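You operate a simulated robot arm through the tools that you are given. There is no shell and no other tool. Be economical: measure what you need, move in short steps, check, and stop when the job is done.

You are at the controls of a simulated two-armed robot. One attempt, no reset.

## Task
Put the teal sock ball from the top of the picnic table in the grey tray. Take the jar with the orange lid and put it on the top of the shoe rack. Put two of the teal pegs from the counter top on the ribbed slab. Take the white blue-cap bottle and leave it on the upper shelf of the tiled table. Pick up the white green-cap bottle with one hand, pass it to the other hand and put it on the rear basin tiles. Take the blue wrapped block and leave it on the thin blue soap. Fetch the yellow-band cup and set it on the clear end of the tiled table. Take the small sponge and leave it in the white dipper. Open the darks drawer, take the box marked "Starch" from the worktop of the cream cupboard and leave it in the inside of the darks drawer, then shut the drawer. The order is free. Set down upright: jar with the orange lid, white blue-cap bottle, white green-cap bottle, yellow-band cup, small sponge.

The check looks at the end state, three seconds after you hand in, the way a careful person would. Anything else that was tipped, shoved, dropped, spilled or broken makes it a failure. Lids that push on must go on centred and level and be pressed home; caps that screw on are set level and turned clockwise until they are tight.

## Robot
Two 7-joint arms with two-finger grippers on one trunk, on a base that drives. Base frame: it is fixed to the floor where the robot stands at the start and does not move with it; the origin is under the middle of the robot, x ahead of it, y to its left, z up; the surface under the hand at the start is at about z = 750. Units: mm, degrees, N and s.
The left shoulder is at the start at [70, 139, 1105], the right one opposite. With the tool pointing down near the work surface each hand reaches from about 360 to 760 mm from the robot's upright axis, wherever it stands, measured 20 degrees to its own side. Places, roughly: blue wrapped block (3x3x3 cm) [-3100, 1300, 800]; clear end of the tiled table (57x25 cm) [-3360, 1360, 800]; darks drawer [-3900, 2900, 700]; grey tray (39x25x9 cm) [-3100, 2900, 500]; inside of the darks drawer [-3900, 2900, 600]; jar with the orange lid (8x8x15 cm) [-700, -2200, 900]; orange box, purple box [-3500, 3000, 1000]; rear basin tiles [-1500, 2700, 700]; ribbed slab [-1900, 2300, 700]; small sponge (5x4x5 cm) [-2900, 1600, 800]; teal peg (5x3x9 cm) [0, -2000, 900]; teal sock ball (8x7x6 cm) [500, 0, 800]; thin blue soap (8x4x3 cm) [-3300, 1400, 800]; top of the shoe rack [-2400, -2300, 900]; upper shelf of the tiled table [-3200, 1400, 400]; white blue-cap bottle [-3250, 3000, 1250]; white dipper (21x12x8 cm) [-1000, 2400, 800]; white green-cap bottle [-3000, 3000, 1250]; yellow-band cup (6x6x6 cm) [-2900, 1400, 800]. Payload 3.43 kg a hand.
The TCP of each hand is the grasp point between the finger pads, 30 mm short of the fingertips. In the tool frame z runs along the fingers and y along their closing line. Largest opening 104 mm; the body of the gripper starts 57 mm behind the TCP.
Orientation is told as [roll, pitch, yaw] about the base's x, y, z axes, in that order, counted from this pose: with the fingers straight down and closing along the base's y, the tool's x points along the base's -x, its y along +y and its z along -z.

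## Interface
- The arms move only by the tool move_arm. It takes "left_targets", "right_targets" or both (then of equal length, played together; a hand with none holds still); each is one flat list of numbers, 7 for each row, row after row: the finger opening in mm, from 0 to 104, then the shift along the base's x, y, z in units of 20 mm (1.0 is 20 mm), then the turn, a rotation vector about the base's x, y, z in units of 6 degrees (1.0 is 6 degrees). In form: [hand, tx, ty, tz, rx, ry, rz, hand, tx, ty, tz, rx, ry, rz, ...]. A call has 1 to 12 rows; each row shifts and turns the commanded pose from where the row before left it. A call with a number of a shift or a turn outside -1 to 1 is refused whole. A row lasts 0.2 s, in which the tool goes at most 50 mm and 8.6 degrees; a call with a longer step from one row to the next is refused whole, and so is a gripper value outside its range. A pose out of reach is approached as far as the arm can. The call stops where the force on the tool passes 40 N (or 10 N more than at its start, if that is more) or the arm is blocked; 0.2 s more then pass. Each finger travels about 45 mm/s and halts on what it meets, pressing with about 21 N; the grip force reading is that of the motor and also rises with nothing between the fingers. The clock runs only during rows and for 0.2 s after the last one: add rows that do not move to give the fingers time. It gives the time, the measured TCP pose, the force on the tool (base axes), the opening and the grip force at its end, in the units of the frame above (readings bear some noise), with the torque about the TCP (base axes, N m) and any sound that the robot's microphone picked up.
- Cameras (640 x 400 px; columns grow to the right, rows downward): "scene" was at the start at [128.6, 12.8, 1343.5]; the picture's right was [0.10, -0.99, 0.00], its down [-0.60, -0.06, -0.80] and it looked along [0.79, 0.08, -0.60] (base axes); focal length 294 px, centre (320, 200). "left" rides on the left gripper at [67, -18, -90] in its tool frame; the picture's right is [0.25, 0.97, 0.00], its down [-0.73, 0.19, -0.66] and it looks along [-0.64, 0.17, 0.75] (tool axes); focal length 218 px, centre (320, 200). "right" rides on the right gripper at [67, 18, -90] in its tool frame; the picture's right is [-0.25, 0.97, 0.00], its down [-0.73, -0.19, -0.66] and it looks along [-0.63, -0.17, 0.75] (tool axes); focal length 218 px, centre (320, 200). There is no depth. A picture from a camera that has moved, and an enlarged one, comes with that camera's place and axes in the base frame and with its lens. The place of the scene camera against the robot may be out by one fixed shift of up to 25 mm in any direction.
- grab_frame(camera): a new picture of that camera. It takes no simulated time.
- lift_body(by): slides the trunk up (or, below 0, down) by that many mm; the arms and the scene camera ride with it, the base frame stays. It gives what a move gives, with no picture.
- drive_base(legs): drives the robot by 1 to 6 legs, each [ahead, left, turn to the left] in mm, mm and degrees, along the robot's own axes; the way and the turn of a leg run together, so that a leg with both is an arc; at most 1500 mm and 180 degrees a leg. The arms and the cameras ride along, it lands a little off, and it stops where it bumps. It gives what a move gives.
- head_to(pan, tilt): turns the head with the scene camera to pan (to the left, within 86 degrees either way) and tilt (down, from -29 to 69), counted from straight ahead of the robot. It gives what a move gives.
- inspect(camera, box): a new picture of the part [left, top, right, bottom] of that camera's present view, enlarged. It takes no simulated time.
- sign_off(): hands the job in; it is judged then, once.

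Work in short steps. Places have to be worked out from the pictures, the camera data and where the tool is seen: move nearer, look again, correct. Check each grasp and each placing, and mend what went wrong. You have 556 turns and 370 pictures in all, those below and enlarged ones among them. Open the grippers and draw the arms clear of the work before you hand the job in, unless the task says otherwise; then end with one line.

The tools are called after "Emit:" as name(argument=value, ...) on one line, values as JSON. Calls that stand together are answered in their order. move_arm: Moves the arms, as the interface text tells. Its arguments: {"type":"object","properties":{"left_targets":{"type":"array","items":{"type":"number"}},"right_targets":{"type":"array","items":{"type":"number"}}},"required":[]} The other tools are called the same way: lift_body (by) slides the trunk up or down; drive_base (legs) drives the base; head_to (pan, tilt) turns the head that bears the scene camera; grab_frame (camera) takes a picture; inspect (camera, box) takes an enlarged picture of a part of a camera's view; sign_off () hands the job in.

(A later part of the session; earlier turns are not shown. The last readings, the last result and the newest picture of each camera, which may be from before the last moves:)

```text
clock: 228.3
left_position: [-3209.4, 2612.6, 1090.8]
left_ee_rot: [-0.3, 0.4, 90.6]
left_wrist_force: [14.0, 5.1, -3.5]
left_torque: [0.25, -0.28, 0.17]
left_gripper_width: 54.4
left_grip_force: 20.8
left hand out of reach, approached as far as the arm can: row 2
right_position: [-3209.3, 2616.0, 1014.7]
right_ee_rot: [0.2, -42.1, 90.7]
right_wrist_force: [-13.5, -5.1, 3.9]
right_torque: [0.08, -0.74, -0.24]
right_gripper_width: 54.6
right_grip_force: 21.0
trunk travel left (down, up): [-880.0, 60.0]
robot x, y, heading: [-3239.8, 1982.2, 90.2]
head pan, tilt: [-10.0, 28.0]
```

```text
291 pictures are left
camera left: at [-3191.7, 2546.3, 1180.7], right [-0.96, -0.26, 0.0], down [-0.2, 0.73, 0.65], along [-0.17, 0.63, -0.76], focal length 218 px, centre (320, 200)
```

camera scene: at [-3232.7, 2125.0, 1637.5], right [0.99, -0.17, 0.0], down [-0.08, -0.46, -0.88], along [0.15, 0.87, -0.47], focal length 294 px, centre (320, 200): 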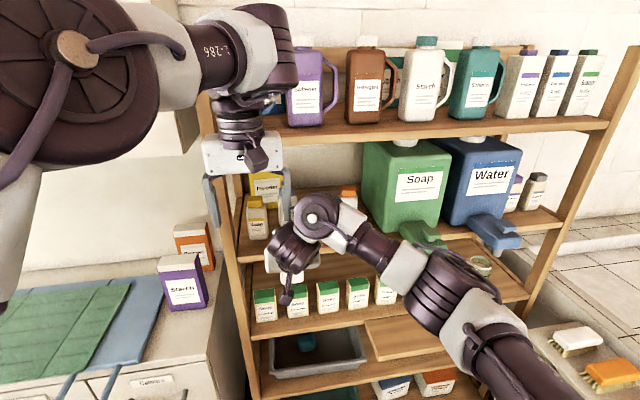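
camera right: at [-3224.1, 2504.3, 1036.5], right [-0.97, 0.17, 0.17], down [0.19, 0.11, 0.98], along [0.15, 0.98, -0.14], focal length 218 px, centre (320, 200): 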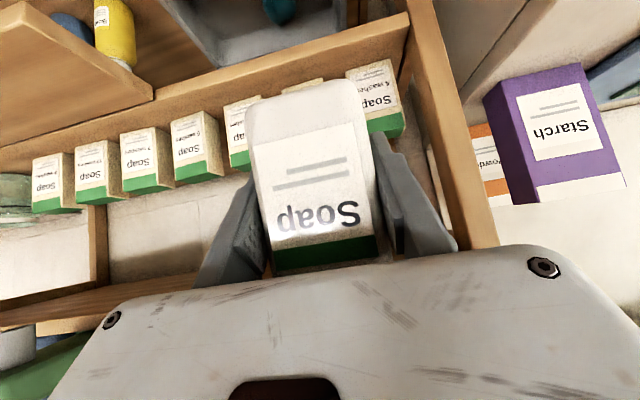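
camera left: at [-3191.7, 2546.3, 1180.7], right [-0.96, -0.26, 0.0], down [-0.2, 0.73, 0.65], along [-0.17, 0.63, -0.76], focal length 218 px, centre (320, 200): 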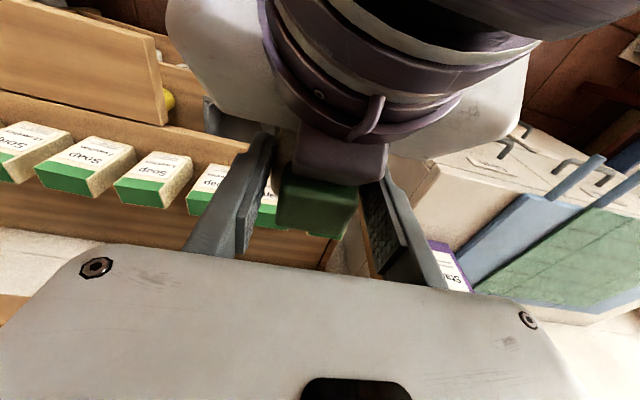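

The left grip is good now, at 54.4 mm with about 13 mm contact. I'll open the right slightly and withdraw it straight back.

Emit:
move_arm(right_targets=[70, 0, 0, 0, 0, 0, 0, 70, 0, 0, 0, 0, 0, 0, 70, 0, -0.5, 0, 0, 0, 0, 70, 0, -0.7, 0, 0, 0, 0, 70, 0, -0.7, -0.1, 0, 0, 0, 70, 0, -0.7, -0.1, 0, 0, 0])

Emit:
grab_frame(camera="left")

Emit:
grab_frame(camera="right")

```text
clock: 229.7
left_position: [-3211.5, 2611.9, 1089.4]
left_ee_rot: [-0.1, 0.3, 90.6]
left_wrist_force: [0.1, -0.1, 0.5]
left_torque: [0.03, 0.01, -0.03]
left_gripper_width: 54.5
left_grip_force: 21.3
right_position: [-3207.1, 2564.0, 1010.6]
right_ee_rot: [0.1, -41.9, 90.6]
right_wrist_force: [0.1, -1.0, 0.5]
right_torque: [0.01, 0.02, -0.03]
right_gripper_width: 70.0
right_grip_force: 0.1
trunk travel left (down, up): [-880.0, 60.0]
robot x, y, heading: [-3242.4, 1978.2, 90.1]
head pan, tilt: [-10.0, 28.0]
```

```text
290 pictures are left
camera left: at [-3192.4, 2546.1, 1181.1], right [-0.96, -0.26, 0.0], down [-0.2, 0.73, 0.65], along [-0.17, 0.63, -0.76], focal length 218 px, centre (320, 200)
```

left: 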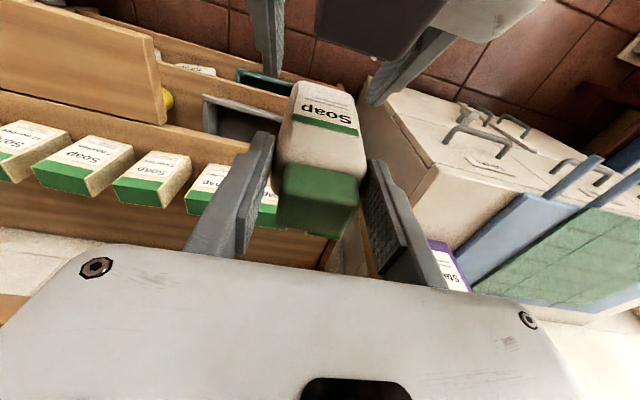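

```text
289 pictures are left
camera right: at [-3223.0, 2452.5, 1033.7], right [-0.97, 0.18, 0.17], down [0.19, 0.1, 0.98], along [0.16, 0.98, -0.13], focal length 218 px, centre (320, 200)
```

right: 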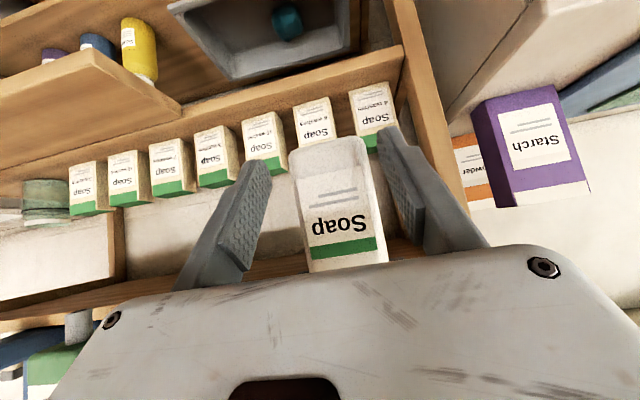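

Handover succeeded: the left hand holds the bottle upright, with the base about 121 mm below its TCP. I'll separate the hands, left to the left and right to the right.

Emit:
move_arm(right_targets=[70, 0, -0.8, 0, 0, 0, 0, 70, 0, -0.8, 0, 0, 0, 0, 70, 0.8, 0, 0, 0, 0, 0, 70, 0.8, 0, 0, 0, 0, 0, 70, 0.8, 0, 0.3, 0, 0, 0, 70, 0.8, 0, 0.3, 0, 0, 0, 70, 0, 0, 0.8, 0, 0, 0, 70, 0, 0, 0.8, 0, 0, 0, 70, 0, 0, 0.8, 0, 0, 0, 70, 0, 0, 0.8, 0, 0, 0, 70, 0, 0, 0.8, 0, 0, 0, 70, 0, 0, 0.8, 0, 0, 0], left_targets=[30, 0, 0, 0, 0, 0, 0, 30, 0, 0, 0, 0, 0, 0, 30, -1, -0.5, 0, 0, 0, 0, 30, -1, -0.5, 0, 0, 0, 0, 30, -1, -0.5, 0, 0, 0, 0, 30, -1, -0.5, 0, 0, 0, 0, 30, -1, -0.5, 0, 0, 0, 0, 30, -1, -0.5, 0, 0, 0, 0, 30, -1, -0.5, 0, 0, 0, 0, 30, -1, -0.5, 0, 0, 0, 0, 30, -1, -0.5, 0, 0, 0, 0, 30, -1, -0.5, 0, 0, 0, 0])

Emit:
grab_frame(camera="scene")

Emit:
grab_frame(camera="left")

```text
clock: 232.3
left_position: [-3412.3, 2510.1, 1090.2]
left_ee_rot: [-0.3, 0.3, 90.6]
left_wrist_force: [0.1, 0.0, -0.4]
left_torque: [-0.03, -0.02, 0.03]
left_gripper_width: 54.9
left_grip_force: 20.7
right_position: [-3146.2, 2530.4, 1118.7]
right_ee_rot: [0.0, -42.0, 90.7]
right_wrist_force: [-0.4, -1.2, -0.4]
right_torque: [0.01, -0.02, 0.01]
right_gripper_width: 69.9
right_grip_force: 0.2
trunk travel left (down, up): [-880.0, 60.0]
robot x, y, heading: [-3241.4, 1981.0, 90.2]
head pan, tilt: [-10.0, 28.0]
```

```text
288 pictures are left
camera scene: at [-3236.1, 2124.3, 1637.6], right [0.99, -0.17, 0.0], down [-0.08, -0.46, -0.88], along [0.15, 0.87, -0.47], focal length 294 px, centre (320, 200)
```

scene: 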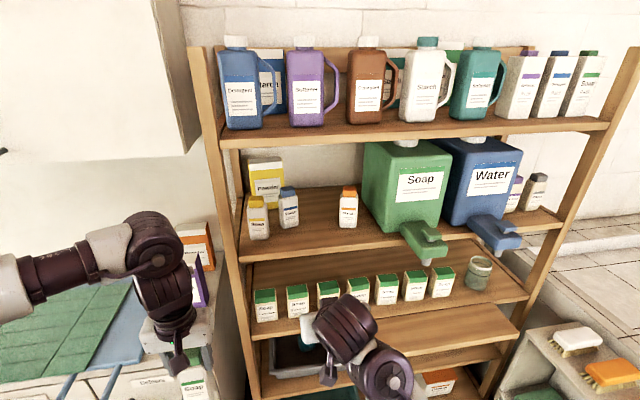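

```text
287 pictures are left
camera left: at [-3394.3, 2444.1, 1181.0], right [-0.96, -0.26, 0.0], down [-0.2, 0.73, 0.65], along [-0.17, 0.63, -0.76], focal length 218 px, centre (320, 200)
```

left: 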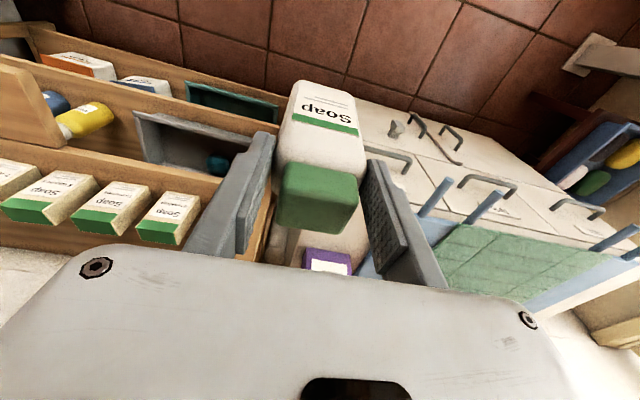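

Next is the blue-cap bottle. I'll set the right hand at z≈1168, pull the left back a bit, and drive ahead 120 and left 45.

Emit:
move_arm(right_targets=[70, 0, 0.5, 0.5, 0, 0, 0, 70, 0, 0.5, 0.5, 0, 0, 0, 70, 0, 0.5, 0.5, 0, 0, 0, 70, 0, 0.5, 0.5, 0, 0, 0, 70, 0, 0.5, 0.5, 0, 0, 0], left_targets=[30, 0, -0.9, 0, 0, 0, 0, 30, 0, -0.9, 0, 0, 0, 0, 30, 0, -0.9, 0, 0, 0, 0, 30, 0, -0.5, 0, 0, 0, 0, 30, 0, 0, 0, 0, 0, 0])

Emit:
drive_base(legs=[[120, 45, 0]])

Emit:
grab_frame(camera="right")

```text
clock: 233.5
left_position: [-3411.4, 2449.4, 1090.0]
left_ee_rot: [-0.2, 0.3, 90.7]
left_wrist_force: [-0.6, -0.1, -0.3]
left_torque: [0.0, -0.01, 0.0]
left_gripper_width: 54.4
left_grip_force: 21.1
right_position: [-3145.1, 2580.9, 1167.6]
right_ee_rot: [0.0, -42.0, 90.5]
right_wrist_force: [0.6, -0.2, -0.3]
right_torque: [-0.02, -0.04, -0.01]
right_gripper_width: 69.8
right_grip_force: 0.0
trunk travel left (down, up): [-880.0, 60.0]
robot x, y, heading: [-3241.5, 1976.0, 89.9]
head pan, tilt: [-10.0, 28.0]
```

```text
clock: 234.8
left_position: [-3452.2, 2566.8, 1090.0]
left_ee_rot: [-0.1, 0.3, 90.6]
left_wrist_force: [0.3, -0.2, -1.2]
left_torque: [0.03, 0.01, -0.01]
left_gripper_width: 54.5
left_grip_force: 20.9
right_position: [-3185.7, 2697.6, 1169.8]
right_ee_rot: [0.0, -42.1, 90.3]
right_wrist_force: [0.5, -1.0, 0.1]
right_torque: [-0.01, 0.0, 0.01]
right_gripper_width: 70.0
right_grip_force: 0.2
trunk travel left (down, up): [-880.0, 60.0]
robot x, y, heading: [-3285.3, 2097.9, 90.0]
head pan, tilt: [-10.0, 28.0]
```

```text
286 pictures are left
camera right: at [-3202.5, 2586.3, 1192.0], right [-0.97, 0.18, 0.17], down [0.19, 0.1, 0.98], along [0.16, 0.98, -0.13], focal length 218 px, centre (320, 200)
```

right: 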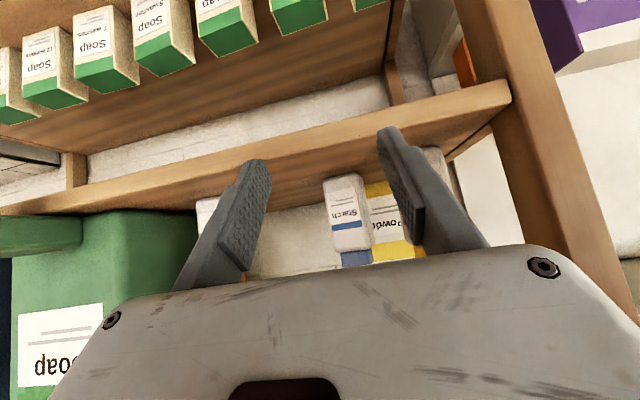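

Blue-cap bottle centre is at x≈-3188. I'll advance 110 mm and recheck.

Emit:
move_arm(right_targets=[70, 0, 0.92, 0, 0, 0, 0, 70, 0, 0.92, 0, 0, 0, 0, 70, 0, 0.92, 0, 0, 0, 0, 70, 0, 0.92, 0, 0, 0, 0, 70, 0, 0.92, 0, 0, 0, 0, 70, 0, 0.92, 0, 0, 0, 0])

Emit:
grab_frame(camera="right")

```text
clock: 236.2
left_position: [-3453.1, 2569.5, 1089.7]
left_ee_rot: [-0.2, 0.3, 90.5]
left_wrist_force: [-0.5, 0.2, -2.1]
left_torque: [0.03, 0.01, -0.01]
left_gripper_width: 54.9
left_grip_force: 21.1
right_position: [-3186.4, 2810.6, 1168.8]
right_ee_rot: [0.1, -42.0, 90.3]
right_wrist_force: [0.1, 0.4, -0.4]
right_torque: [-0.02, 0.01, -0.03]
right_gripper_width: 69.9
right_grip_force: 0.1
trunk travel left (down, up): [-880.0, 60.0]
robot x, y, heading: [-3285.8, 2094.3, 90.1]
head pan, tilt: [-10.0, 28.0]
```

```text
285 pictures are left
camera right: at [-3203.2, 2699.8, 1191.5], right [-0.97, 0.18, 0.17], down [0.19, 0.1, 0.98], along [0.16, 0.98, -0.14], focal length 218 px, centre (320, 200)
```

right: 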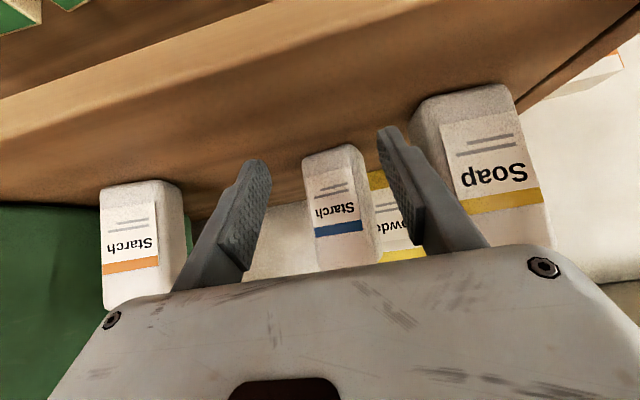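

The bottle is deeper than the green one was (y≈2922), and x still matches. I'll advance 111 mm and close.

Emit:
move_arm(right_targets=[70, 0, 0.93, 0, 0, 0, 0, 70, -0.05, 0.93, 0, 0, 0, 0, 70, 0, 0.93, 0, 0, 0, 0, 70, -0.05, 0.93, 0, 0, 0, 0, 70, 0, 0.93, 0, 0, 0, 0, 70, 0, 0.9, 0, 0, 0, 0, 70, 0, 0, 0, 0, 0, 0])

Emit:
grab_frame(camera="right")

```text
clock: 237.8
left_position: [-3453.5, 2567.2, 1089.9]
left_ee_rot: [-0.3, 0.3, 90.5]
left_wrist_force: [0.9, -0.4, -2.3]
left_torque: [0.02, 0.02, -0.03]
left_gripper_width: 54.7
left_grip_force: 20.9
right_position: [-3188.6, 2920.9, 1170.8]
right_ee_rot: [0.2, -42.1, 90.3]
right_wrist_force: [-0.6, 0.0, 0.1]
right_torque: [-0.03, -0.02, 0.0]
right_gripper_width: 70.1
right_grip_force: 0.1
trunk travel left (down, up): [-880.0, 60.0]
robot x, y, heading: [-3286.4, 2100.6, 90.0]
head pan, tilt: [-10.0, 28.0]
```

```text
284 pictures are left
camera right: at [-3204.6, 2809.6, 1192.8], right [-0.97, 0.18, 0.17], down [0.19, 0.1, 0.98], along [0.16, 0.98, -0.13], focal length 218 px, centre (320, 200)
```

right: 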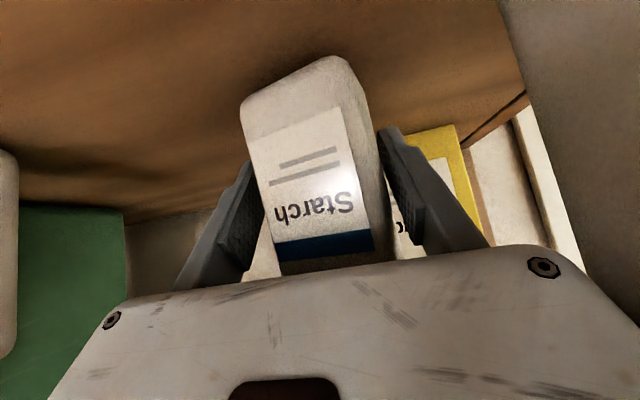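

The bottle sits well between the pads. I'll close and lift out.

Emit:
move_arm(right_targets=[30, 0, 0, 0, 0, 0, 0, 30, 0, 0, 0, 0, 0, 0, 30, 0, 0, 0, 0, 0, 0, 30, 0, 0, 0.5, 0, 0, 0, 30, 0, 0, 0.5, 0, 0, 0, 30, 0, -0.9, 0, 0, 0, 0, 30, 0, -0.9, 0, 0, 0, 0, 30, 0, -0.9, 0, 0, 0, 0, 30, 0, -0.9, 0, 0, 0, 0, 30, 0, -0.9, 0, 0, 0, 0, 30, 0, -0.9, 0, 0, 0, 0, 30, 0, -0.9, 0, 0, 0, 0])

Emit:
grab_frame(camera="right")

Emit:
grab_frame(camera="scene")

```text
clock: 240.4
left_position: [-3453.3, 2566.7, 1089.6]
left_ee_rot: [-0.2, 0.4, 90.5]
left_wrist_force: [0.1, -0.2, -1.3]
left_torque: [-0.04, -0.01, 0.01]
left_gripper_width: 54.6
left_grip_force: 20.9
right_position: [-3189.9, 2792.8, 1192.5]
right_ee_rot: [0.0, -42.1, 90.3]
right_wrist_force: [0.7, 0.0, -1.9]
right_torque: [0.0, 0.03, 0.0]
right_gripper_width: 54.4
right_grip_force: 21.5
trunk travel left (down, up): [-880.0, 60.0]
robot x, y, heading: [-3284.5, 2102.3, 90.1]
head pan, tilt: [-10.0, 28.0]
```

```text
283 pictures are left
camera right: at [-3205.8, 2681.2, 1213.8], right [-0.97, 0.18, 0.17], down [0.19, 0.1, 0.98], along [0.16, 0.98, -0.13], focal length 218 px, centre (320, 200)
```

right: 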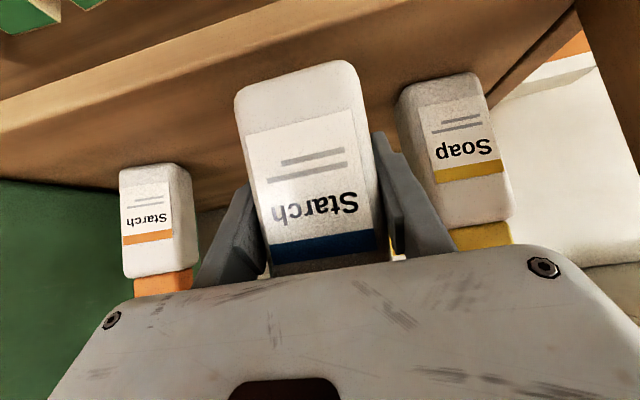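

```text
282 pictures are left
camera scene: at [-3277.6, 2243.1, 1637.6], right [0.98, -0.17, 0.0], down [-0.08, -0.46, -0.88], along [0.15, 0.87, -0.47], focal length 294 px, centre (320, 200)
```

scene: 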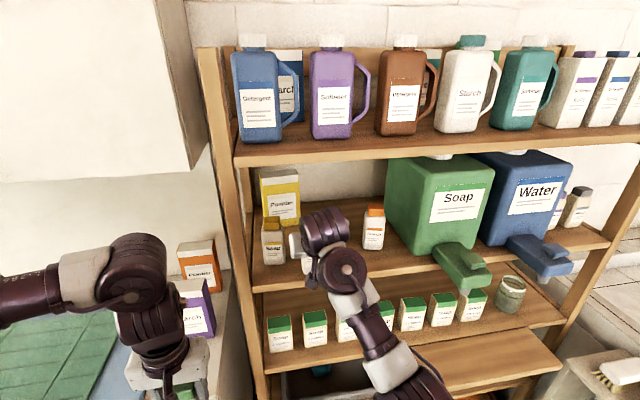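

Blue-cap bottle in hand. I'll pull it fully out, raise the left bottle, back off and turn to face east so I can inspect the tiled table's north side.

Emit:
move_arm(right_targets=[30, 0, -0.9, 0, 0, 0, 0, 30, 0, -0.9, 0, 0, 0, 0, 30, 0, -0.9, 0, 0, 0, 0, 30, 0, -0.9, 0, 0, 0, 0, 30, 0, -0.9, 0, 0, 0, 0, 30, 0, -0.9, 0, 0, 0, 0, 30, 0, -0.9, 0, 0, 0, 0, 30, 0, 0, 0, 0, 0, 0], left_targets=[30, 0, -0.5, 0.9, 0, 0, 0, 30, 0, -0.5, 0.9, 0, 0, 0, 30, 0, -0.5, 0.9, 0, 0, 0, 30, 0, -0.5, 0.9, 0, 0, 0, 30, 0, -0.5, 0.9, 0, 0, 0, 30, 0, -0.5, 0.9, 0, 0, 0, 30, 0, 0, 0, 0, 0, 0, 30, 0, 0, 0, 0, 0, 0])

Emit:
drive_base(legs=[[-90, 0, 0], [0, 0, -90]])

Emit:
head_to(pan=-75, tilt=45)

Emit:
grab_frame(camera="scene")

```text
clock: 242.2
left_position: [-3467.5, 2539.1, 1187.1]
left_ee_rot: [-0.4, 0.6, 90.3]
left_wrist_force: [-0.6, 0.0, -2.5]
left_torque: [0.02, -0.02, -0.01]
left_gripper_width: 54.7
left_grip_force: 20.8
left hand out of reach, approached as far as the arm can: row 3, 4, 5, 6
right_position: [-3190.2, 2667.8, 1189.7]
right_ee_rot: [-0.1, -41.9, 90.4]
right_wrist_force: [0.1, 0.8, -1.8]
right_torque: [0.02, 0.01, -0.04]
right_gripper_width: 54.7
right_grip_force: 21.3
trunk travel left (down, up): [-880.0, 60.0]
robot x, y, heading: [-3282.9, 2100.9, 90.1]
head pan, tilt: [-10.0, 28.0]
```

```text
clock: 247.1
left_position: [-2847.1, 2197.3, 1185.7]
left_ee_rot: [-0.4, 0.5, 1.0]
left_wrist_force: [0.2, -0.4, -2.9]
left_torque: [-0.01, 0.02, 0.0]
left_gripper_width: 54.6
left_grip_force: 20.9
right_position: [-2714.9, 1922.9, 1189.5]
right_ee_rot: [0.1, -42.1, 1.2]
right_wrist_force: [0.3, 0.3, -1.5]
right_torque: [-0.01, -0.06, 0.03]
right_gripper_width: 54.8
right_grip_force: 21.4
trunk travel left (down, up): [-880.0, 60.0]
robot x, y, heading: [-3288.2, 2008.4, 0.9]
head pan, tilt: [-10.0, 28.0]
```

```text
clock: 248.5
left_position: [-2847.6, 2197.1, 1186.9]
left_ee_rot: [-0.3, 0.5, 1.1]
left_wrist_force: [0.0, 0.6, -2.1]
left_torque: [0.02, 0.02, 0.0]
left_gripper_width: 54.5
left_grip_force: 20.5
right_position: [-2714.2, 1922.6, 1188.9]
right_ee_rot: [0.1, -42.0, 1.2]
right_wrist_force: [0.4, 0.1, -1.7]
right_torque: [-0.04, 0.0, 0.01]
right_gripper_width: 54.4
right_grip_force: 21.5
trunk travel left (down, up): [-880.0, 60.0]
robot x, y, heading: [-3285.5, 2010.7, 0.9]
head pan, tilt: [-75.0, 45.0]
```

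```text
281 pictures are left
camera scene: at [-3220.6, 1934.9, 1611.8], right [-0.96, -0.27, 0.0], down [-0.19, 0.68, -0.71], along [0.19, -0.68, -0.71], focal length 294 px, centre (320, 200)
```

scene: 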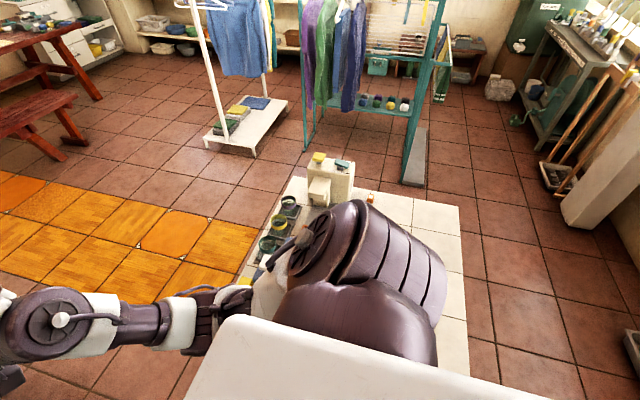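

The elbow hides the shelf. I'll drive back to the west end of the table and face east there to look into the shelf from that side.

Emit:
drive_base(legs=[[-760, 0, -0.9], [0, -640, 0]])

Emit:
head_to(pan=0, tilt=48)

Emit:
grab_frame(camera="scene")

```text
clock: 255.8
left_position: [-3612.5, 1531.6, 1186.7]
left_ee_rot: [-0.3, 0.5, -0.8]
left_wrist_force: [-0.2, -0.6, -2.3]
left_torque: [0.0, 0.04, 0.0]
left_gripper_width: 54.5
left_grip_force: 21.4
right_position: [-3488.2, 1250.4, 1188.3]
right_ee_rot: [0.0, -42.0, -0.6]
right_wrist_force: [-0.2, -0.8, -1.5]
right_torque: [0.0, -0.01, -0.02]
right_gripper_width: 54.7
right_grip_force: 21.1
trunk travel left (down, up): [-880.0, 60.0]
robot x, y, heading: [-4055.3, 1355.2, -0.9]
head pan, tilt: [-75.0, 45.0]
```

```text
clock: 257.3
left_position: [-3611.7, 1529.1, 1187.6]
left_ee_rot: [-0.2, 0.6, -0.8]
left_wrist_force: [0.6, 0.2, -1.9]
left_torque: [0.02, 0.0, 0.0]
left_gripper_width: 54.6
left_grip_force: 20.7
right_position: [-3489.4, 1249.4, 1188.8]
right_ee_rot: [0.1, -42.1, -0.8]
right_wrist_force: [0.1, -0.1, -1.3]
right_torque: [0.0, 0.01, -0.03]
right_gripper_width: 54.3
right_grip_force: 21.2
trunk travel left (down, up): [-880.0, 60.0]
robot x, y, heading: [-4056.3, 1359.3, -0.9]
head pan, tilt: [0.0, 48.0]
```

```text
280 pictures are left
camera scene: at [-3934.8, 1356.0, 1607.5], right [-0.02, -1.0, 0.0], down [-0.74, 0.01, -0.67], along [0.67, -0.01, -0.74], focal length 294 px, centre (320, 200)
```

scene: 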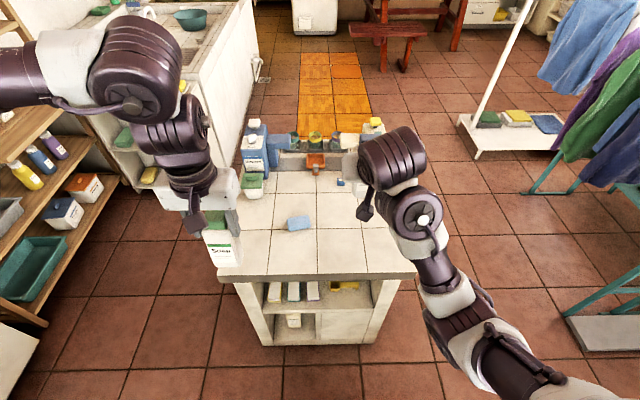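

I'll back off 120 mm so the bottles clear the table edge, then lower the trunk to look into the shelf.

Emit:
drive_base(legs=[[-110, 0, 0.9]])

Emit:
lift_body(by=-400)

Emit:
lift_body(by=-200)

Emit:
head_to(pan=0, tilt=35)

Emit:
grab_frame(camera="scene")

Emit:
grab_frame(camera="right")

```text
clock: 258.5
left_position: [-3723.8, 1538.0, 1185.7]
left_ee_rot: [-0.4, 0.7, 0.2]
left_wrist_force: [0.4, -0.7, -2.3]
left_torque: [-0.01, 0.05, -0.01]
left_gripper_width: 54.7
left_grip_force: 20.8
right_position: [-3594.6, 1260.1, 1187.6]
right_ee_rot: [0.1, -41.8, 0.3]
right_wrist_force: [0.2, 0.7, -2.7]
right_torque: [0.02, 0.02, -0.04]
right_gripper_width: 54.9
right_grip_force: 21.7
trunk travel left (down, up): [-880.0, 60.0]
robot x, y, heading: [-4166.6, 1353.0, -0.2]
head pan, tilt: [0.0, 48.0]
```

```text
clock: 262.3
left_position: [-3726.7, 1538.6, 786.7]
left_ee_rot: [-0.3, 0.5, 0.2]
left_wrist_force: [-0.5, 0.1, -0.8]
left_torque: [-0.02, 0.02, -0.02]
left_gripper_width: 54.5
left_grip_force: 20.8
right_position: [-3599.4, 1259.8, 788.6]
right_ee_rot: [0.1, -42.0, 0.3]
right_wrist_force: [-0.3, 0.3, -2.2]
right_torque: [0.0, 0.0, -0.03]
right_gripper_width: 54.6
right_grip_force: 20.9
trunk travel left (down, up): [-480.0, 460.0]
robot x, y, heading: [-4167.1, 1357.0, -0.2]
head pan, tilt: [0.0, 48.0]
```

```text
clock: 264.5
left_position: [-3726.4, 1537.2, 586.2]
left_ee_rot: [-0.3, 0.6, 0.2]
left_wrist_force: [0.3, 0.0, -1.4]
left_torque: [-0.02, 0.0, -0.01]
left_gripper_width: 54.4
left_grip_force: 21.1
right_position: [-3598.9, 1260.1, 589.1]
right_ee_rot: [0.1, -42.0, 0.2]
right_wrist_force: [-0.8, 0.4, -2.3]
right_torque: [0.02, -0.02, 0.0]
right_gripper_width: 54.6
right_grip_force: 20.9
trunk travel left (down, up): [-280.0, 660.0]
robot x, y, heading: [-4168.3, 1353.5, 0.2]
head pan, tilt: [0.0, 48.0]
```

```text
clock: 265.2
left_position: [-3726.7, 1537.3, 586.3]
left_ee_rot: [-0.2, 0.5, 0.2]
left_wrist_force: [0.3, 0.0, -1.6]
left_torque: [0.01, 0.04, 0.01]
left_gripper_width: 54.5
left_grip_force: 20.5
right_position: [-3597.9, 1260.6, 588.0]
right_ee_rot: [0.1, -42.0, 0.2]
right_wrist_force: [0.5, -0.5, -1.8]
right_torque: [0.0, 0.02, 0.02]
right_gripper_width: 54.4
right_grip_force: 21.0
trunk travel left (down, up): [-280.0, 660.0]
robot x, y, heading: [-4167.1, 1355.1, -0.3]
head pan, tilt: [0.0, 35.0]
```

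```text
279 pictures are left
camera scene: at [-4037.3, 1359.5, 1026.5], right [0.0, -1.0, 0.0], down [-0.57, 0.0, -0.82], along [0.82, 0.0, -0.57], focal length 294 px, centre (320, 200)
```

scene: 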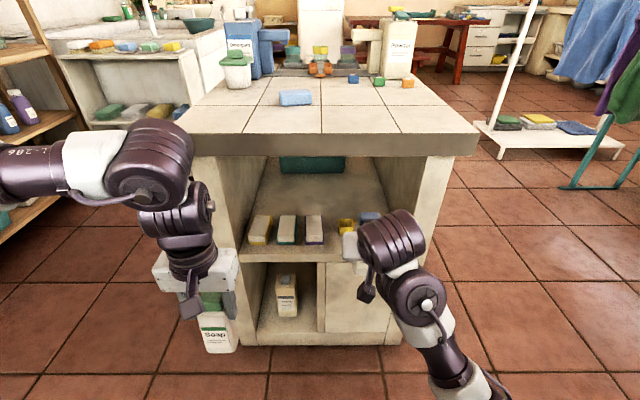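

```text
278 pictures are left
camera right: at [-3708.2, 1276.4, 611.2], right [0.18, 0.97, 0.17], down [0.1, -0.19, 0.98], along [0.98, -0.16, -0.14], focal length 218 px, centre (320, 200)
```

right: 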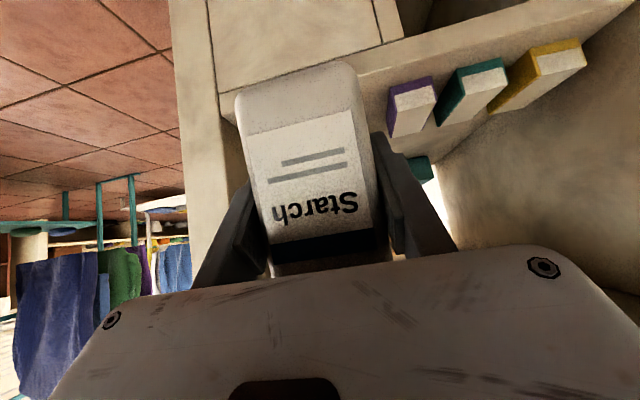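

The upper shelf (z≈465) has free space in the middle, behind the sponges. I'll zoom in on the shelf items before choosing the path.

Emit:
inspect(camera="scene", box=[220, 130, 420, 270])

```text
2.86 times, centred on (320, 200) of scene
camera zoom: at [-4037.3, 1359.5, 1026.5], right [0.0, -1.0, 0.0], down [-0.57, 0.0, -0.82], along [0.82, 0.0, -0.57], focal length 841 px, centre (320, 200)
```

zoom: 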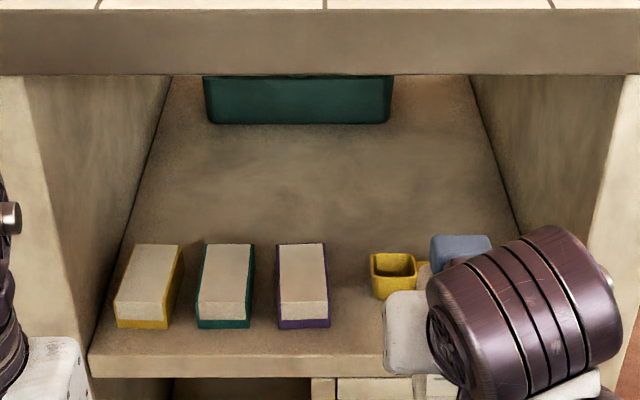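

Free shelf area behind the sponges spans x about -3360 to -3050. I'll raise both hands slightly, drive in 100 and left 65, then insert the bottle over the gap at y≈1322.

Emit:
move_arm(right_targets=[30, 0, 0, 0.5, 0, 0, 0, 30, 0, 0, 0.3, 0, 0, 0])

Emit:
drive_base(legs=[[0, 65, 0], [100, 0, 0]])

Emit:
grab_frame(camera="scene")

```text
clock: 265.8
left_position: [-3725.7, 1537.1, 585.5]
left_ee_rot: [-0.3, 0.5, 0.2]
left_wrist_force: [-0.2, 0.0, -1.2]
left_torque: [0.0, 0.0, -0.02]
left_gripper_width: 54.8
left_grip_force: 20.7
right_position: [-3597.7, 1259.1, 603.3]
right_ee_rot: [0.2, -41.9, 0.3]
right_wrist_force: [0.4, -0.6, -2.3]
right_torque: [0.0, 0.02, 0.01]
right_gripper_width: 54.6
right_grip_force: 20.8
trunk travel left (down, up): [-280.0, 660.0]
robot x, y, heading: [-4168.7, 1356.9, 0.1]
head pan, tilt: [0.0, 35.0]
```

```text
clock: 267.6
left_position: [-3629.9, 1602.9, 585.5]
left_ee_rot: [-0.2, 0.6, 0.2]
left_wrist_force: [0.0, 0.3, -1.6]
left_torque: [-0.02, 0.05, -0.02]
left_gripper_width: 54.7
left_grip_force: 21.1
right_position: [-3502.1, 1325.0, 602.5]
right_ee_rot: [0.1, -41.9, 0.3]
right_wrist_force: [0.0, 0.4, -1.5]
right_torque: [0.0, -0.02, 0.02]
right_gripper_width: 54.6
right_grip_force: 20.7
trunk travel left (down, up): [-280.0, 660.0]
robot x, y, heading: [-4070.1, 1422.2, -0.2]
head pan, tilt: [0.0, 35.0]
```

```text
276 pictures are left
camera scene: at [-3939.6, 1424.3, 1026.4], right [0.0, -1.0, 0.0], down [-0.57, 0.0, -0.82], along [0.82, 0.0, -0.57], focal length 294 px, centre (320, 200)
```

scene: 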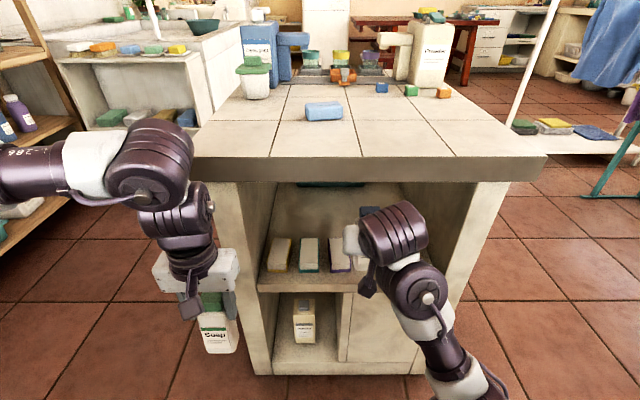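

Clearance under the table top is limited, so I'll lower to TCP z≈562 before going in and check with the wrist camera.

Emit:
move_arm(right_targets=[30, 0, 0, -0.7, 0, 0, 0, 30, 0, 0, -0.7, 0, 0, 0, 30, 0, 0, -0.6, 0, 0, 0])

Emit:
grab_frame(camera="right")

Emit:
inspect(camera="scene", box=[240, 160, 460, 320])

```text
clock: 268.4
left_position: [-3629.9, 1603.1, 587.4]
left_ee_rot: [-0.5, 0.5, 0.2]
left_wrist_force: [0.1, -0.4, -1.5]
left_torque: [0.02, 0.0, 0.02]
left_gripper_width: 54.8
left_grip_force: 20.9
right_position: [-3503.5, 1326.1, 563.9]
right_ee_rot: [0.0, -41.8, 0.4]
right_wrist_force: [-0.1, 0.1, -1.7]
right_torque: [-0.01, -0.01, 0.03]
right_gripper_width: 54.8
right_grip_force: 21.2
trunk travel left (down, up): [-280.0, 660.0]
robot x, y, heading: [-4074.3, 1422.4, -0.3]
head pan, tilt: [0.0, 35.0]
```

```text
275 pictures are left
camera right: at [-3611.9, 1342.6, 586.5], right [0.18, 0.97, 0.17], down [0.1, -0.19, 0.98], along [0.98, -0.16, -0.14], focal length 218 px, centre (320, 200)
```

right: 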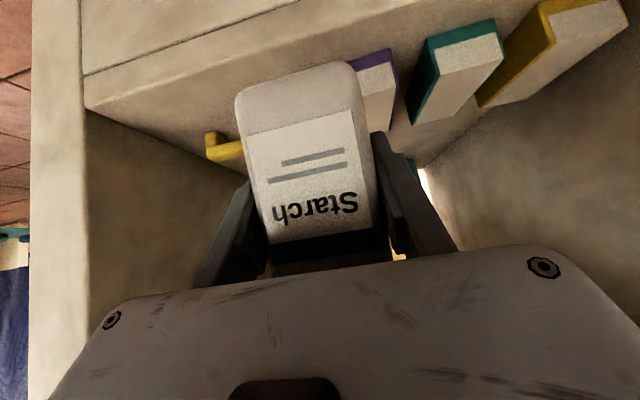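

```text
2.50 times, centred on (350, 240) of scene
camera zoom: at [-3940.4, 1424.2, 1026.5], right [0.0, -1.0, 0.0], down [-0.57, 0.0, -0.82], along [0.82, 0.0, -0.57], focal length 736 px, centre (245, 100)
```

zoom: 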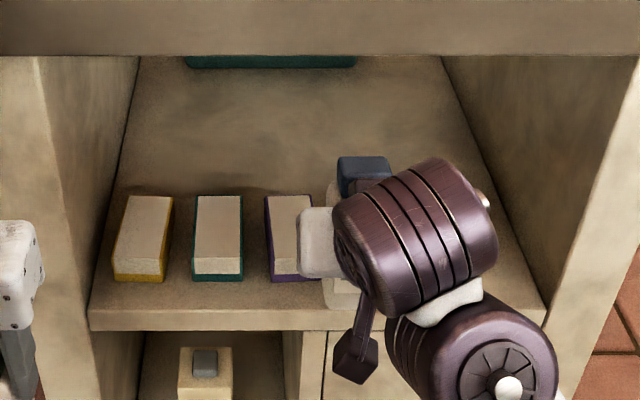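

By wrist camera the shelf is at ≈455 and the sponge tops ≈495; the bottle base at 516 clears them. I'll advance 120 mm and check.

Emit:
move_arm(right_targets=[30, 0.8, -0.05, 0, 0, 0, 0, 30, 0.8, -0.05, 0, 0, 0, 0, 30, 0.8, -0.05, 0, 0, 0, 0, 30, 0.8, 0, 0, 0, 0, 0, 30, 0.8, 0, 0, 0, 0, 0, 30, 0.8, 0, 0, 0, 0, 0, 30, 0.8, 0, 0, 0, 0, 0, 30, 0.8, 0, 0, 0, 0, 0])

Emit:
grab_frame(camera="right")

Emit:
inspect(camera="scene", box=[240, 160, 460, 320])

```text
clock: 270.1
left_position: [-3628.3, 1602.4, 585.1]
left_ee_rot: [-0.4, 0.5, 0.2]
left_wrist_force: [0.1, -1.2, -2.2]
left_torque: [0.03, 0.05, 0.04]
left_gripper_width: 54.8
left_grip_force: 20.5
right_position: [-3374.0, 1321.5, 562.6]
right_ee_rot: [0.1, -42.0, 0.4]
right_wrist_force: [-0.4, 1.2, -2.0]
right_torque: [0.01, 0.02, -0.03]
right_gripper_width: 54.4
right_grip_force: 20.9
trunk travel left (down, up): [-280.0, 660.0]
robot x, y, heading: [-4073.0, 1416.3, -0.3]
head pan, tilt: [0.0, 35.0]
```

```text
273 pictures are left
camera right: at [-3482.8, 1336.8, 584.5], right [0.18, 0.97, 0.17], down [0.1, -0.19, 0.98], along [0.98, -0.16, -0.14], focal length 218 px, centre (320, 200)
```

right: 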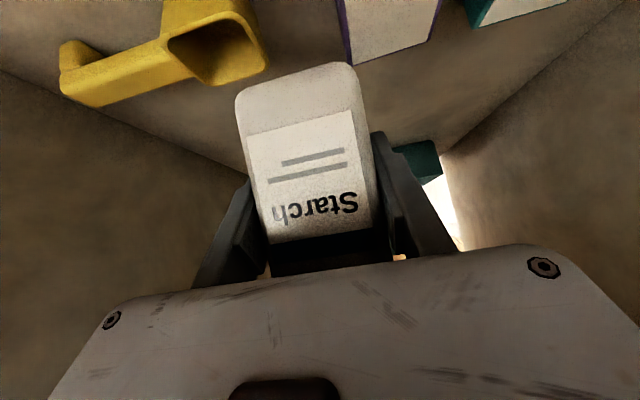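

```text
2.50 times, centred on (350, 240) of scene
camera zoom: at [-3940.2, 1424.3, 1026.5], right [0.0, -1.0, 0.0], down [-0.57, 0.0, -0.82], along [0.82, 0.0, -0.57], focal length 736 px, centre (245, 100)
```

zoom: 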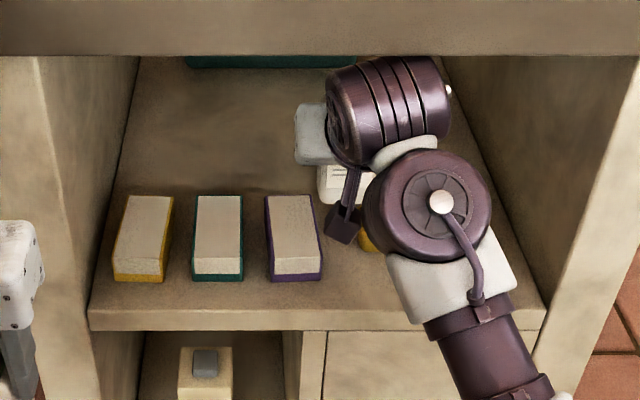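

The bottle has passed over the sponges. I'll go 70 mm deeper, lowering slightly, then down toward the shelf.

Emit:
move_arm(right_targets=[30, 0.9, 0, 0, 0, 0, 0, 30, 0.9, 0, -0.1, 0, 0, 0, 30, 0.9, 0, -0.3, 0, 0, 0, 30, 0.9, 0, -0.4, 0, 0, 0, 30, 0.4, 0, -0.5, 0, 0, 0, 30, 0, 0, -0.5, 0, 0, 0])

Emit:
grab_frame(camera="right")

```text
clock: 271.6
left_position: [-3630.4, 1602.7, 585.8]
left_ee_rot: [-0.4, 0.6, 0.2]
left_wrist_force: [-0.7, -0.3, -1.8]
left_torque: [0.0, 0.02, 0.01]
left_gripper_width: 54.7
left_grip_force: 21.3
right_position: [-3297.0, 1321.2, 526.3]
right_ee_rot: [0.1, -41.9, 0.3]
right_wrist_force: [-0.2, -0.6, -1.7]
right_torque: [0.0, -0.02, -0.01]
right_gripper_width: 54.4
right_grip_force: 20.7
trunk travel left (down, up): [-280.0, 660.0]
robot x, y, heading: [-4070.7, 1423.4, -0.2]
head pan, tilt: [0.0, 35.0]
```

```text
271 pictures are left
camera right: at [-3404.6, 1337.2, 548.6], right [0.18, 0.97, 0.17], down [0.1, -0.19, 0.98], along [0.98, -0.16, -0.14], focal length 218 px, centre (320, 200)
```

right: 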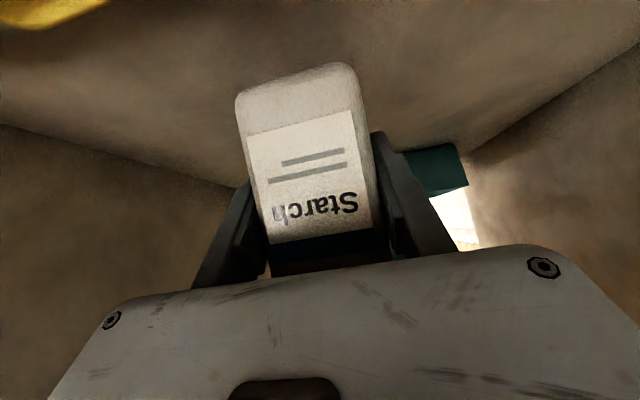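

Behind the sponges with free floor below. I'll lower in small steps watching the force.

Emit:
move_arm(right_targets=[30, 0, 0, -0.25, 0, 0, 0, 30, 0, 0, -0.25, 0, 0, 0, 30, 0, 0, -0.2, 0, 0, 0, 30, 0, 0, -0.15, 0, 0, 0])

```text
clock: 272.6
left_position: [-3629.7, 1601.6, 586.5]
left_ee_rot: [-0.3, 0.5, 0.2]
left_wrist_force: [0.3, 0.0, -1.5]
left_torque: [0.01, 0.05, -0.01]
left_gripper_width: 54.6
left_grip_force: 21.2
right_position: [-3293.6, 1320.5, 510.6]
right_ee_rot: [0.1, -42.0, 0.3]
right_wrist_force: [-0.1, 0.2, -1.8]
right_torque: [0.03, 0.01, 0.0]
right_gripper_width: 54.6
right_grip_force: 21.1
trunk travel left (down, up): [-280.0, 660.0]
robot x, y, heading: [-4070.9, 1420.3, -0.0]
head pan, tilt: [0.0, 35.0]
```

No contact yet, so I'll continue down.

Emit:
move_arm(right_targets=[30, 0, 0, -0.15, 0, 0, 0, 30, 0, 0, -0.15, 0, 0, 0, 30, 0, 0, -0.15, 0, 0, 0, 30, 0, 0, -0.15, 0, 0, 0])

```text
clock: 273.6
left_position: [-3629.3, 1602.5, 586.8]
left_ee_rot: [-0.3, 0.5, 0.2]
left_wrist_force: [0.7, 0.0, -1.9]
left_torque: [-0.03, 0.02, 0.01]
left_gripper_width: 54.4
left_grip_force: 21.2
right_position: [-3292.9, 1321.8, 501.0]
right_ee_rot: [0.2, -42.2, 0.4]
right_wrist_force: [0.1, -1.8, 1.5]
right_torque: [-0.09, -0.04, -0.02]
right_gripper_width: 54.5
right_grip_force: 21.2
trunk travel left (down, up): [-280.0, 660.0]
robot x, y, heading: [-4071.3, 1420.2, -0.1]
head pan, tilt: [0.0, 35.0]
```

Light contact at TCP z=501. I'll go one small step more to seat it.

Emit:
move_arm(right_targets=[30, 0, 0, -0.1, 0, 0, 0, 30, 0, 0, -0.05, 0, 0, 0])

```text
clock: 274.1
left_position: [-3630.5, 1603.2, 588.0]
left_ee_rot: [-0.3, 0.5, 0.2]
left_wrist_force: [-0.2, -0.1, -1.6]
left_torque: [0.0, 0.02, -0.01]
left_gripper_width: 54.5
left_grip_force: 20.9
right_position: [-3293.5, 1320.8, 499.5]
right_ee_rot: [0.0, -42.4, 0.3]
right_wrist_force: [4.0, -2.8, 13.1]
right_torque: [-0.32, -0.27, 0.0]
right_gripper_width: 54.3
right_grip_force: 21.0
trunk travel left (down, up): [-280.0, 660.0]
robot x, y, heading: [-4068.1, 1417.4, 0.1]
head pan, tilt: [0.0, 35.0]
```

Seated. I'll open and withdraw back with a slight rise.

Emit:
move_arm(right_targets=[60, 0, 0, 0.1, 0, 0, 0, 74, 0, 0, 0, 0, 0, 0, 74, 0, 0, 0, 0, 0, 0, 74, -0.5, 0, 0.3, 0, 0, 0, 74, -0.8, 0, 0.5, 0, 0, 0, 74, -0.9, 0, 0.5, 0, 0, 0, 74, -0.9, 0, 0.5, 0, 0, 0, 74, -0.9, 0, 0.4, 0, 0, 0])

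Emit:
grab_frame(camera="right")

```text
clock: 275.9
left_position: [-3630.3, 1603.4, 586.7]
left_ee_rot: [-0.3, 0.5, 0.2]
left_wrist_force: [-0.4, 0.1, -2.8]
left_torque: [-0.04, 0.0, 0.02]
left_gripper_width: 54.8
left_grip_force: 21.3
right_position: [-3374.8, 1321.0, 543.1]
right_ee_rot: [0.1, -42.0, 0.2]
right_wrist_force: [0.4, 0.2, -0.1]
right_torque: [0.02, 0.02, 0.0]
right_gripper_width: 73.7
right_grip_force: 0.1
trunk travel left (down, up): [-280.0, 660.0]
robot x, y, heading: [-4072.4, 1425.0, 0.1]
head pan, tilt: [0.0, 35.0]
```

```text
270 pictures are left
camera right: at [-3482.9, 1337.4, 564.8], right [0.18, 0.97, 0.17], down [0.1, -0.19, 0.98], along [0.98, -0.16, -0.14], focal length 218 px, centre (320, 200)
```

right: 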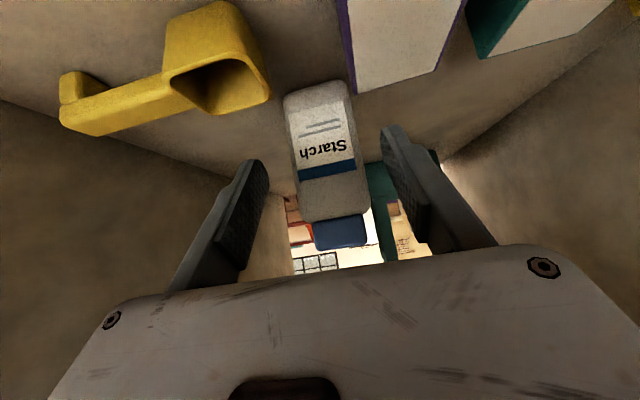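

The blue-cap bottle stands upright on the upper shelf. I'll withdraw the hand fully.

Emit:
move_arm(right_targets=[74, -0.9, 0, 0.2, 0, 0, 0, 74, -0.9, 0, 0.2, 0, 0, 0, 74, -0.9, 0, 0.2, 0, 0, 0, 74, -0.9, 0, 0, 0, 0, 0, 74, -0.9, 0, 0, 0, 0, 0, 74, -0.9, 0, 0, 0, 0, 0, 74, -0.9, 0, 0, 0, 0, 0, 74, -0.9, 0, 0, 0, 0, 0, 74, -0.9, 0, 0, 0, 0, 0])

Emit:
drive_base(legs=[[-100, 0, 0]])

Emit:
inspect(camera="scene", box=[220, 130, 420, 270])

```text
clock: 277.9
left_position: [-3629.6, 1603.4, 586.7]
left_ee_rot: [-0.3, 0.5, 0.2]
left_wrist_force: [-0.2, 0.0, -1.3]
left_torque: [0.0, -0.04, 0.0]
left_gripper_width: 54.3
left_grip_force: 20.9
right_position: [-3534.1, 1322.7, 553.6]
right_ee_rot: [0.1, -42.0, 0.3]
right_wrist_force: [-0.9, -0.2, -0.2]
right_torque: [0.04, -0.02, 0.01]
right_gripper_width: 73.7
right_grip_force: 0.1
trunk travel left (down, up): [-280.0, 660.0]
robot x, y, heading: [-4070.0, 1422.2, 0.1]
head pan, tilt: [0.0, 35.0]
```

```text
clock: 279.1
left_position: [-3725.3, 1602.1, 587.7]
left_ee_rot: [-0.2, 0.5, 0.1]
left_wrist_force: [-0.3, -1.0, -2.2]
left_torque: [0.0, -0.02, 0.0]
left_gripper_width: 54.9
left_grip_force: 20.9
right_position: [-3631.8, 1321.4, 554.6]
right_ee_rot: [0.1, -42.0, 0.0]
right_wrist_force: [0.3, -0.5, 0.4]
right_torque: [-0.03, 0.0, 0.0]
right_gripper_width: 73.8
right_grip_force: 0.2
trunk travel left (down, up): [-280.0, 660.0]
robot x, y, heading: [-4168.2, 1423.1, -0.2]
head pan, tilt: [0.0, 35.0]
```

```text
2.86 times, centred on (320, 200) of scene
camera zoom: at [-4037.3, 1424.2, 1026.7], right [0.0, -1.0, 0.0], down [-0.57, 0.0, -0.82], along [0.82, 0.0, -0.57], focal length 841 px, centre (320, 200)
```

zoom: 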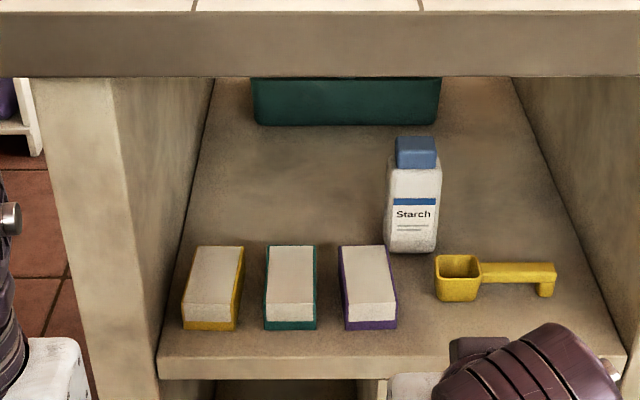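

Perfect placement. Next the drawer: I'll raise the trunk, turn to face the cupboard and approach it.

Emit:
lift_body(by=400)

Emit:
drive_base(legs=[[0, 0, 90], [600, -80, 0]])

Emit:
head_to(pan=-5, tilt=35)

Emit:
grab_frame(camera="scene")

```text
clock: 282.9
left_position: [-3725.0, 1602.2, 987.1]
left_ee_rot: [-0.4, 0.4, 0.2]
left_wrist_force: [-0.4, -0.4, -2.2]
left_torque: [0.01, 0.0, -0.01]
left_gripper_width: 54.6
left_grip_force: 21.2
right_position: [-3629.8, 1321.9, 954.4]
right_ee_rot: [0.1, -42.0, 0.1]
right_wrist_force: [0.9, 0.5, 0.0]
right_torque: [0.0, 0.03, 0.03]
right_gripper_width: 73.9
right_grip_force: 0.0
trunk travel left (down, up): [-680.0, 260.0]
robot x, y, heading: [-4169.6, 1425.5, -0.4]
head pan, tilt: [0.0, 35.0]
```

```text
clock: 290.1
left_position: [-4242.8, 2468.1, 987.8]
left_ee_rot: [-0.4, 0.6, 89.0]
left_wrist_force: [0.0, -0.3, -1.6]
left_torque: [-0.02, -0.01, -0.01]
left_gripper_width: 54.6
left_grip_force: 20.9
right_position: [-3958.5, 2556.6, 953.5]
right_ee_rot: [0.2, -42.0, 89.1]
right_wrist_force: [0.3, -0.7, -0.1]
right_torque: [0.0, -0.05, 0.04]
right_gripper_width: 74.0
right_grip_force: 0.1
trunk travel left (down, up): [-680.0, 260.0]
robot x, y, heading: [-4069.8, 2018.7, 88.7]
head pan, tilt: [0.0, 35.0]
```

```text
clock: 290.8
left_position: [-4241.1, 2467.0, 986.1]
left_ee_rot: [-0.4, 0.5, 89.0]
left_wrist_force: [0.6, 0.4, -1.7]
left_torque: [0.01, 0.0, 0.03]
left_gripper_width: 55.0
left_grip_force: 20.7
right_position: [-3958.1, 2558.0, 954.1]
right_ee_rot: [0.2, -41.9, 89.0]
right_wrist_force: [-0.4, -0.2, 0.9]
right_torque: [-0.02, 0.0, -0.02]
right_gripper_width: 73.9
right_grip_force: 0.0
trunk travel left (down, up): [-680.0, 260.0]
robot x, y, heading: [-4065.9, 2021.6, 88.7]
head pan, tilt: [-5.0, 35.0]
```

```text
268 pictures are left
camera scene: at [-4065.7, 2164.8, 1426.5], right [0.99, -0.11, 0.0], down [-0.06, -0.57, -0.82], along [0.09, 0.81, -0.57], focal length 294 px, centre (320, 200)
```

scene: 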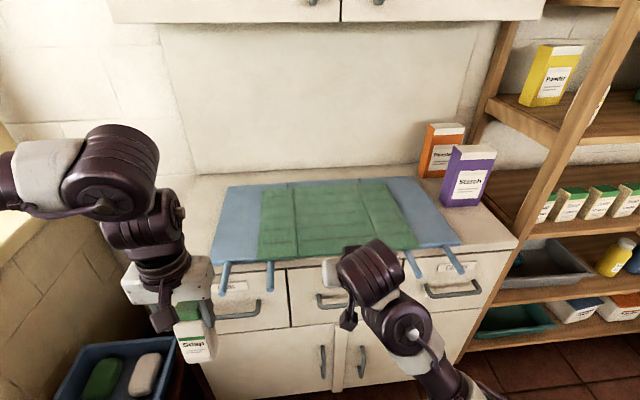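

Three drawers are visible; the middle one should be Darks. I'll check it with the right wrist camera and a zoom.

Emit:
grab_frame(camera="right")

Emit:
inspect(camera="scene", box=[200, 230, 500, 400])

```text
267 pictures are left
camera right: at [-3977.4, 2447.1, 976.4], right [-0.96, 0.2, 0.17], down [0.19, 0.1, 0.98], along [0.18, 0.97, -0.14], focal length 218 px, centre (320, 200)
```

right: 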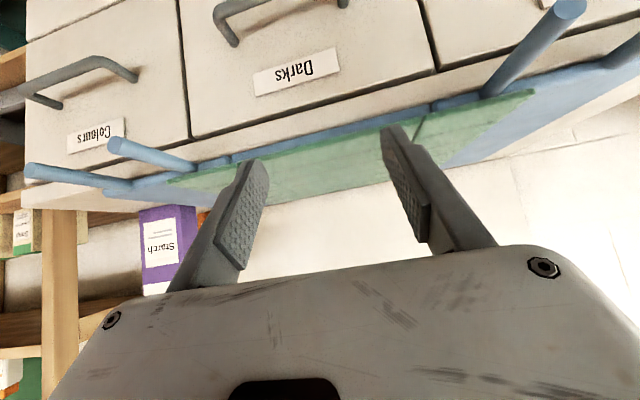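

```text
2.13 times, centred on (350, 315) of scene
camera zoom: at [-4065.7, 2164.8, 1426.5], right [0.99, -0.11, 0.0], down [-0.06, -0.57, -0.82], along [0.09, 0.81, -0.57], focal length 628 px, centre (256, -45)
```

zoom: 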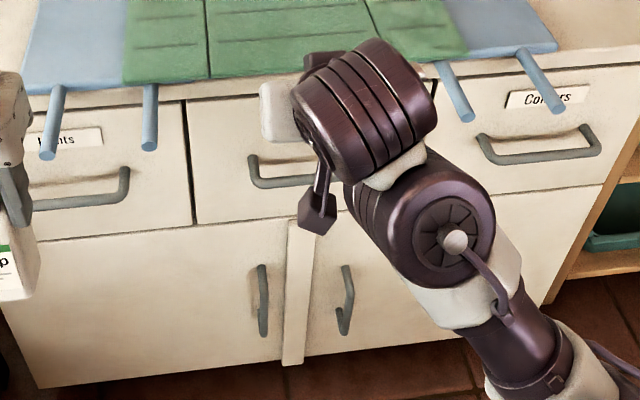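

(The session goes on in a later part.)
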